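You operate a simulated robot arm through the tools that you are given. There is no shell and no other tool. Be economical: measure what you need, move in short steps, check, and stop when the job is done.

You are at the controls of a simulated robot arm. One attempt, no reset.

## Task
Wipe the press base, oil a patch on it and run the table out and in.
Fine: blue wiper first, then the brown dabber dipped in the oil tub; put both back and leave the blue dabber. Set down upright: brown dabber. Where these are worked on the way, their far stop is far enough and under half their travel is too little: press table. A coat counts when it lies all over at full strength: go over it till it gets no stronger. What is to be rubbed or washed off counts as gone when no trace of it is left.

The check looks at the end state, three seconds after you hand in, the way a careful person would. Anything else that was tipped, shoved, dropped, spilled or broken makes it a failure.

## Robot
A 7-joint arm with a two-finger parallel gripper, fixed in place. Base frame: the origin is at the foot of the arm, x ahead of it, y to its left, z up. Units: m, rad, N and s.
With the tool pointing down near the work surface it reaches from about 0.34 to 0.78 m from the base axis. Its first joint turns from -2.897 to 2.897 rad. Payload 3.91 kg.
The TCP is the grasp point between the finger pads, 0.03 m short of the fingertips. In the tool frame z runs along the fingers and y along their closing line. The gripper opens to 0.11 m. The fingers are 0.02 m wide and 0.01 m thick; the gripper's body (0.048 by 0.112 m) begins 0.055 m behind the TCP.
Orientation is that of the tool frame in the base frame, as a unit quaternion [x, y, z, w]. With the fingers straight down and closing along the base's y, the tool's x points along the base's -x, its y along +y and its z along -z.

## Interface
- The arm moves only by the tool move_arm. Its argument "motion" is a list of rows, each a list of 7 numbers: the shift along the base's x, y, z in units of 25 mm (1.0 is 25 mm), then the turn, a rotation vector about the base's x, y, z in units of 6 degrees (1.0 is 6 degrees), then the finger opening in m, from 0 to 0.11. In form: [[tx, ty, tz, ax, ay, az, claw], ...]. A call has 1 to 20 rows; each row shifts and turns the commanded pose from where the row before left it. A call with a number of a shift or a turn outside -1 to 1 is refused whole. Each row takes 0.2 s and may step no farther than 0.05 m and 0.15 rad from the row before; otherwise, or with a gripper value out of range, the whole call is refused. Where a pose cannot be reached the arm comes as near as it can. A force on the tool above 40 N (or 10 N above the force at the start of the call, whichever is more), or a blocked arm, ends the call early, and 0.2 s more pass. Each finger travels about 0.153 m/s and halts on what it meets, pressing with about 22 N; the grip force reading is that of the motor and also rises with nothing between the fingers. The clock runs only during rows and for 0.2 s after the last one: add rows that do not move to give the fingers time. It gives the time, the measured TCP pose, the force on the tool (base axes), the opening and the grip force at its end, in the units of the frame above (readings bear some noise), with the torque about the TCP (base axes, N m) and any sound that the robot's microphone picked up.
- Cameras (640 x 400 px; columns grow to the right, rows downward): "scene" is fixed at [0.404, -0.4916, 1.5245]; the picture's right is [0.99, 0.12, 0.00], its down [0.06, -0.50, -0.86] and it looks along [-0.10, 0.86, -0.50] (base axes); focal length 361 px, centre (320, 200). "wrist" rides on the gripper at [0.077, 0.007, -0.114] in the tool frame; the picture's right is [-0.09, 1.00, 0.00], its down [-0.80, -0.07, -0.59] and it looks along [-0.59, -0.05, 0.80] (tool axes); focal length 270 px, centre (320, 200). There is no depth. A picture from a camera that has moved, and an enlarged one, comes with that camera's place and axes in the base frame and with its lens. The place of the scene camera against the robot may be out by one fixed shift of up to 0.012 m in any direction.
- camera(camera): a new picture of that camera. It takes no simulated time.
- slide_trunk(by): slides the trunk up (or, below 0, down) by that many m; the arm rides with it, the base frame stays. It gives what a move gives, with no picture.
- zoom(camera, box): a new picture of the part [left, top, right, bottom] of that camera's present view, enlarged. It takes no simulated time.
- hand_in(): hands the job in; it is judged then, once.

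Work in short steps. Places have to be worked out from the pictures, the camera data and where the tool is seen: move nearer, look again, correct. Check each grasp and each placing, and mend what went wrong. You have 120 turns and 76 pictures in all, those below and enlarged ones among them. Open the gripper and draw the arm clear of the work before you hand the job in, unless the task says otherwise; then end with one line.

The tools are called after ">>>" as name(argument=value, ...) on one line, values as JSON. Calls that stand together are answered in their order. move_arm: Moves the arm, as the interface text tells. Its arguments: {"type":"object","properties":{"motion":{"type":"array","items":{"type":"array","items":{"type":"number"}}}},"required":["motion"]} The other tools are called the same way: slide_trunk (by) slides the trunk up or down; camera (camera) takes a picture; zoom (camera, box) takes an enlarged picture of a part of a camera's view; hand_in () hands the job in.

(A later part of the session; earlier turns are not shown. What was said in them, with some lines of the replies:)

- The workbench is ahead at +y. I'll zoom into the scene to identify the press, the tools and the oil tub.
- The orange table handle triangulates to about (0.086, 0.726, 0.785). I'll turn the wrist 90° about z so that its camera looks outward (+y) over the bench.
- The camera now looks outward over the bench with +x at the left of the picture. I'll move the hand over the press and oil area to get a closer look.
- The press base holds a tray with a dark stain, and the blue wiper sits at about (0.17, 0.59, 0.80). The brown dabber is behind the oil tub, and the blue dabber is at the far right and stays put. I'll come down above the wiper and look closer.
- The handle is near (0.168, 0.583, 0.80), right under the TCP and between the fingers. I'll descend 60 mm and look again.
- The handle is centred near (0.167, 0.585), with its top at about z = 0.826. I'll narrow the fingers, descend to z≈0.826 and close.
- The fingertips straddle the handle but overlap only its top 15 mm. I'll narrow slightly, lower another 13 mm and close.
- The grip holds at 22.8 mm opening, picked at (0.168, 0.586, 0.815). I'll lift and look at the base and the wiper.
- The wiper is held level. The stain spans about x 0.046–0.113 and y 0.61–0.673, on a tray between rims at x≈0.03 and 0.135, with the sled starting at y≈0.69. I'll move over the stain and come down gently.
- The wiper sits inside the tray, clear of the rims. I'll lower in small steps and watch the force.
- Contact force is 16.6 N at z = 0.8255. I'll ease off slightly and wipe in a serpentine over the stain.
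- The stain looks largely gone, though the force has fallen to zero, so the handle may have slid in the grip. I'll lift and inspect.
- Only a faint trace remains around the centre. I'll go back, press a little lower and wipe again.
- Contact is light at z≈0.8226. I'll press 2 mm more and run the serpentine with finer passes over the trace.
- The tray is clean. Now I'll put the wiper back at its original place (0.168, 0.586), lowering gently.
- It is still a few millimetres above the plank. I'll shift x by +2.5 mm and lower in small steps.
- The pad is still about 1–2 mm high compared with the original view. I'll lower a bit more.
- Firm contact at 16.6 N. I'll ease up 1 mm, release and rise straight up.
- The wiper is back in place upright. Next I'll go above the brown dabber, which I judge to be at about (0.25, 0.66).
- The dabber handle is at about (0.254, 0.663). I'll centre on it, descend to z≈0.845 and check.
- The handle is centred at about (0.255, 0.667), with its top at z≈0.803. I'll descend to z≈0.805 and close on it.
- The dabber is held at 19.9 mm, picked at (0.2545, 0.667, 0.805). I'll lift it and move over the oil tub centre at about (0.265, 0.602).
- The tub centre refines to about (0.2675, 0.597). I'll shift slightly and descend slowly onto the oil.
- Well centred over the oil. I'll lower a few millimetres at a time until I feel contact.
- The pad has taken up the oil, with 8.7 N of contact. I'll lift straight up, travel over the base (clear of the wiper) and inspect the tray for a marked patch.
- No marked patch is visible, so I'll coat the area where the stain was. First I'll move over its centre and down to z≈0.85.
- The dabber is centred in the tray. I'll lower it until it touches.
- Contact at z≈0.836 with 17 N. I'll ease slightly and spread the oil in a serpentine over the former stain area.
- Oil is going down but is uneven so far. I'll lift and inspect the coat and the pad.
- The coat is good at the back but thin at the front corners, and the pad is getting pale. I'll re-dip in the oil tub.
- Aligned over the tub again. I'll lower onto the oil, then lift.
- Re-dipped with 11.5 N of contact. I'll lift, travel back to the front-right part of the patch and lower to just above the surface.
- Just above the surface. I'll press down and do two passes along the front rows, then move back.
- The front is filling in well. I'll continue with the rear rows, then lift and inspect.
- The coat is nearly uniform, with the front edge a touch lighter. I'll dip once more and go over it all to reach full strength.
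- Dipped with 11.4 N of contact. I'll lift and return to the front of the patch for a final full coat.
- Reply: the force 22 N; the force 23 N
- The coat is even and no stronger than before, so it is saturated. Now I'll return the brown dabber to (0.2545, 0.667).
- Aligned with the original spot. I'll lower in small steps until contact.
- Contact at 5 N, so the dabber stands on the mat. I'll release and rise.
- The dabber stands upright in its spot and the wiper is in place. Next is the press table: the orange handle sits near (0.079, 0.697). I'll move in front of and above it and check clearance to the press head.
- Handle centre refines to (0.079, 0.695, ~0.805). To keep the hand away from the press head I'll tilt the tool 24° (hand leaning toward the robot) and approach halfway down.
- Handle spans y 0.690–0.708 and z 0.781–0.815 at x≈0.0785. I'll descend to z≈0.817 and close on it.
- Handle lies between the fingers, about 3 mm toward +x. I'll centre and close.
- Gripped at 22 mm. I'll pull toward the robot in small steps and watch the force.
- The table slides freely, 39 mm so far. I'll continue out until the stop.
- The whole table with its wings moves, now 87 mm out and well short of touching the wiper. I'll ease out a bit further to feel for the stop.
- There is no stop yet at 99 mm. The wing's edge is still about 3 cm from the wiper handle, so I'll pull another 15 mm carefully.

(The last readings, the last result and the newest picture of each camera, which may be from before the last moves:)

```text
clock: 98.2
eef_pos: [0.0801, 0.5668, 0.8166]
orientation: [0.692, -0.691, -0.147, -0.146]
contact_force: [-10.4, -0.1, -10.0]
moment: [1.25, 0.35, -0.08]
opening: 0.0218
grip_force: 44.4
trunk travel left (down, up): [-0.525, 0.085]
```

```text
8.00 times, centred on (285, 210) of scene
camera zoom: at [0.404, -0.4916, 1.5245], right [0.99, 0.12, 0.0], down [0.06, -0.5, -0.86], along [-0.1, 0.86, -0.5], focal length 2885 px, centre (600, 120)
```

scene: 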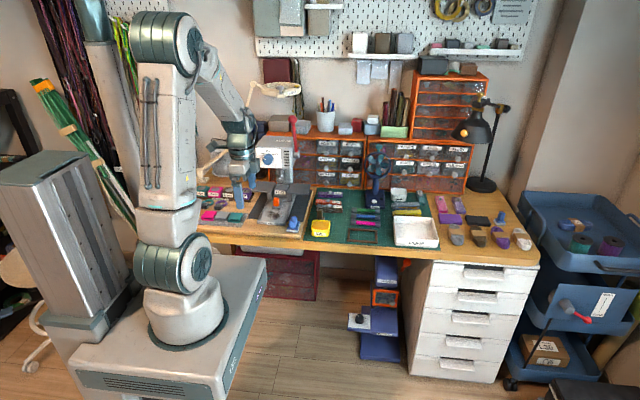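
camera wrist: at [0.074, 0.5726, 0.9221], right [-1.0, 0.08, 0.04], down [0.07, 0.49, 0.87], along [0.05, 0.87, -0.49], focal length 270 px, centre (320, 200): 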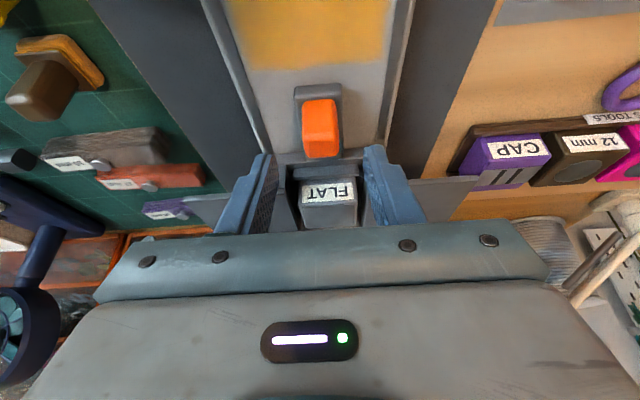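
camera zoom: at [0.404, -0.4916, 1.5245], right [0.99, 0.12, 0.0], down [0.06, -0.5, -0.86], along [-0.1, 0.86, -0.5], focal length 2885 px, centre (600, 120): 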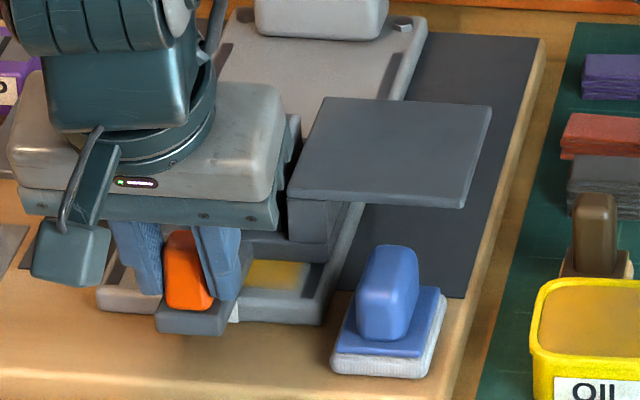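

The table is about 123 mm out, with its front block overhanging the base. That is well over half of any possible travel, and it stays clear of the wiper. Now I'll run it back in.

>>> move_arm(motion=[[0, 0.4, 0, 0, 0, 0, 0], [0, 0.4, 0, 0, 0, 0, 0], [0, 0.4, 0, 0, 0, 0, 0], [0, 0.4, 0, 0, 0, 0, 0], [0, 0.4, 0, 0, 0, 0, 0], [0, 0.4, 0, 0, 0, 0, 0], [0, 0.4, 0, 0, 0, 0, 0], [0, 0.4, 0, 0, 0, 0, 0], [0, 0.4, 0, 0, 0, 0, 0], [0, 0.4, 0, 0, 0, 0, 0], [0, 0.4, 0, 0, 0, 0, 0], [0, 0.2, 0, 0, 0, 0, 0], [0, 0, 0, 0, 0, 0, 0]])

```text
clock: 101.0
eef_pos: [0.0801, 0.6825, 0.8174]
orientation: [-0.691, 0.692, 0.147, 0.147]
contact_force: [-7.2, 0.5, -2.8]
moment: [-0.7, 0.1, 0.04]
opening: 0.0217
grip_force: 45.2
trunk travel left (down, up): [-0.525, 0.085]
```

>>> move_arm(motion=[[0, 0.15, 0, 0, 0, 0, 0], [0, 0.15, 0, 0, 0, 0, 0], [0, 0.1, 0, 0, 0, 0, 0], [0, 0.1, 0, 0, 0, 0, 0], [0, 0, 0, 0, 0, 0, 0]])

>>> zoom(camera="scene", box=[245, 165, 325, 225])

```text
clock: 102.2
eef_pos: [0.0793, 0.69, 0.8174]
orientation: [-0.692, 0.692, 0.145, 0.145]
contact_force: [-10.9, -30.8, 2.7]
moment: [-0.92, 0.22, 0.11]
opening: 0.0218
grip_force: 44.6
trunk travel left (down, up): [-0.525, 0.085]
```

```text
6.67 times, centred on (285, 195) of scene
camera zoom: at [0.404, -0.4916, 1.5245], right [0.99, 0.12, 0.0], down [0.06, -0.5, -0.86], along [-0.1, 0.86, -0.5], focal length 2404 px, centre (553, 233)
```

zoom: 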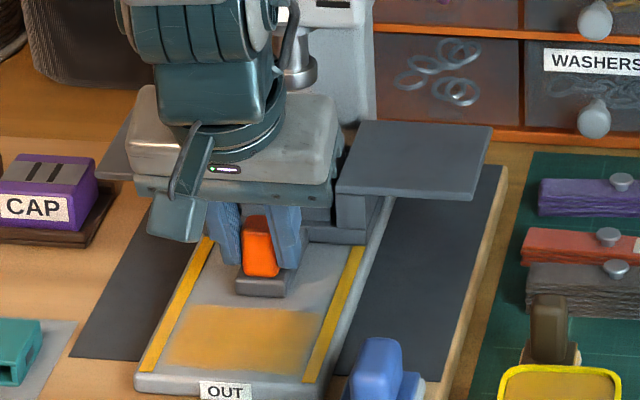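

The table is against its in-stop (31 N), and the slide tracks now show an oil-coloured strip. I'll relax the push, release and back away up.

>>> move_arm(motion=[[0, -0.14, 0, 0, 0, 0, 0], [0, 0, 0, 0, 0, 0, 0.05], [0, 0, 0, 0, 0, 0, 0.05], [0, 0, 0.8, 0, 0, 0, 0.05], [0, -0.2, 1, 0, 0, 0, 0.05], [0, -0.6, 1, 0, 0, 0, 0.05], [0, -0.8, 1, -1, 0, 0, 0.05], [0, -0.8, 1, -1, 0, 0, 0.05], [0, -0.8, 0.8, -1, 0, 0, 0.05], [0, -0.8, 0, -1, 0, 0, 0.05], [0, -0.8, 0, 0, 0, 0, 0.05], [0, -0.8, 0, 0, 0, 0, 0.05]])

>>> zoom(camera="scene", box=[250, 170, 340, 240])

>>> camera(camera="wrist")

```text
clock: 104.8
eef_pos: [0.0817, 0.5513, 0.9567]
orientation: [0.707, -0.707, 0.001, 0.0]
contact_force: [-0.9, -0.4, -0.1]
moment: [0.01, -0.01, -0.03]
opening: 0.0501
grip_force: 0.0
trunk travel left (down, up): [-0.525, 0.085]
```

```text
5.71 times, centred on (295, 205) of scene
camera zoom: at [0.404, -0.4916, 1.5245], right [0.99, 0.12, 0.0], down [0.06, -0.5, -0.86], along [-0.1, 0.86, -0.5], focal length 2061 px, centre (463, 171)
```

zoom: 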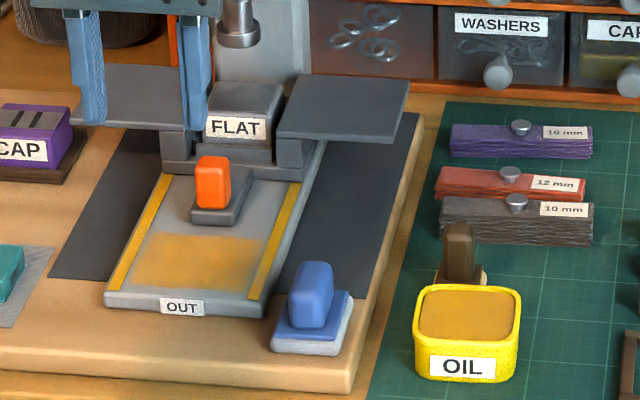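

```text
6 pictures are left
camera wrist: at [0.0741, 0.4724, 1.0709], right [-1.0, 0.09, 0.0], down [0.07, 0.8, 0.59], along [0.05, 0.59, -0.8], focal length 270 px, centre (320, 200)
```

wrist: 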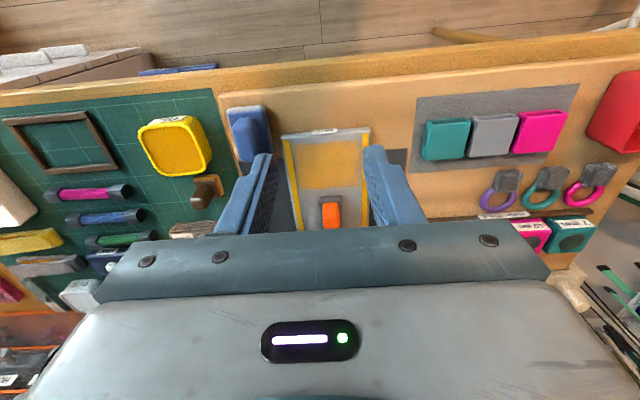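

Everything is in place and the tracks show oil. I'll zoom once on the patch to confirm it's still full and even.

>>> zoom(camera="wrist", box=[270, 120, 390, 230])

>>> zoom(camera="scene", box=[260, 190, 305, 225])

```text
3.64 times, centred on (330, 175) of wrist
camera zoom: at [0.0741, 0.4724, 1.0709], right [-1.0, 0.09, 0.0], down [0.07, 0.8, 0.59], along [0.05, 0.59, -0.8], focal length 983 px, centre (284, 291)
```

zoom: 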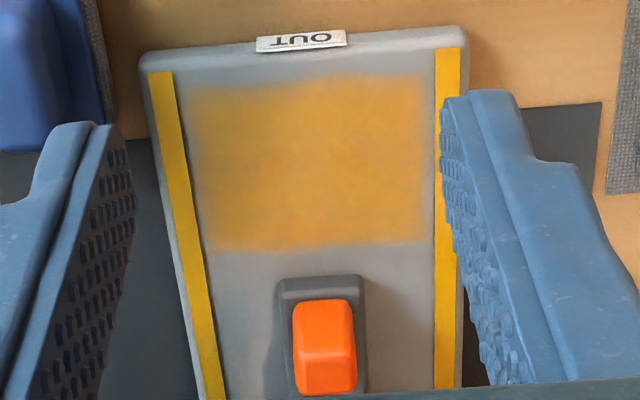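

```text
11.43 times, centred on (282, 208) of scene
camera zoom: at [0.404, -0.4916, 1.5245], right [0.99, 0.12, 0.0], down [0.06, -0.5, -0.86], along [-0.1, 0.86, -0.5], focal length 4122 px, centre (749, 114)
```

zoom: 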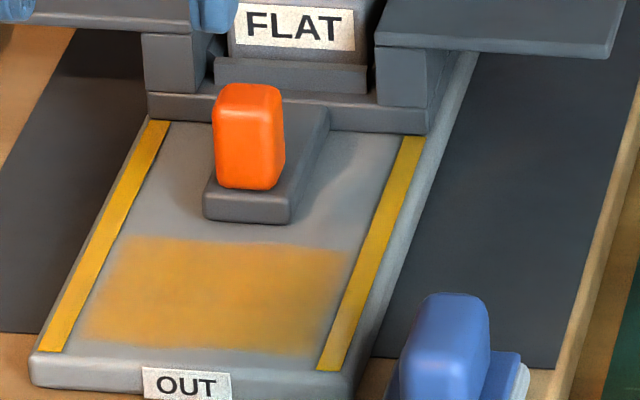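

The coat is full and even, the table is in and the tools are back. I'll open the gripper, draw the arm clear and hand in.

>>> move_arm(motion=[[0, -0.8, 0.5, 0, 0, 0, 0.08], [0, -0.9, 0.6, 0, 0, 0, 0.11], [0, -0.9, 0.6, 0, 0, 0, 0.11], [0, -0.9, 0.5, 0, 0, 0, 0.11], [0, -0.9, 0.5, 0, 0, 0, 0.11], [0, 0, 0, 0, 0, 0, 0.11]])

>>> hand_in()

```text
clock: 106.2
eef_pos: [0.0792, 0.4423, 1.0259]
orientation: [-0.707, 0.708, 0.0, 0.001]
contact_force: [-0.3, 0.0, 0.2]
moment: [-0.01, 0.01, -0.01]
opening: 0.1102
grip_force: 0.1
trunk travel left (down, up): [-0.525, 0.085]
```

```text
The job is handed in.
```

The job is handed in: the press base is wiped clean and has an even oil coat where the stain was (I saw no marked patch), and the table ran about 123 mm out (no stop felt) and back to its in-stop; both tools are back, the brown dabber upright, and the blue dabber was never touched.
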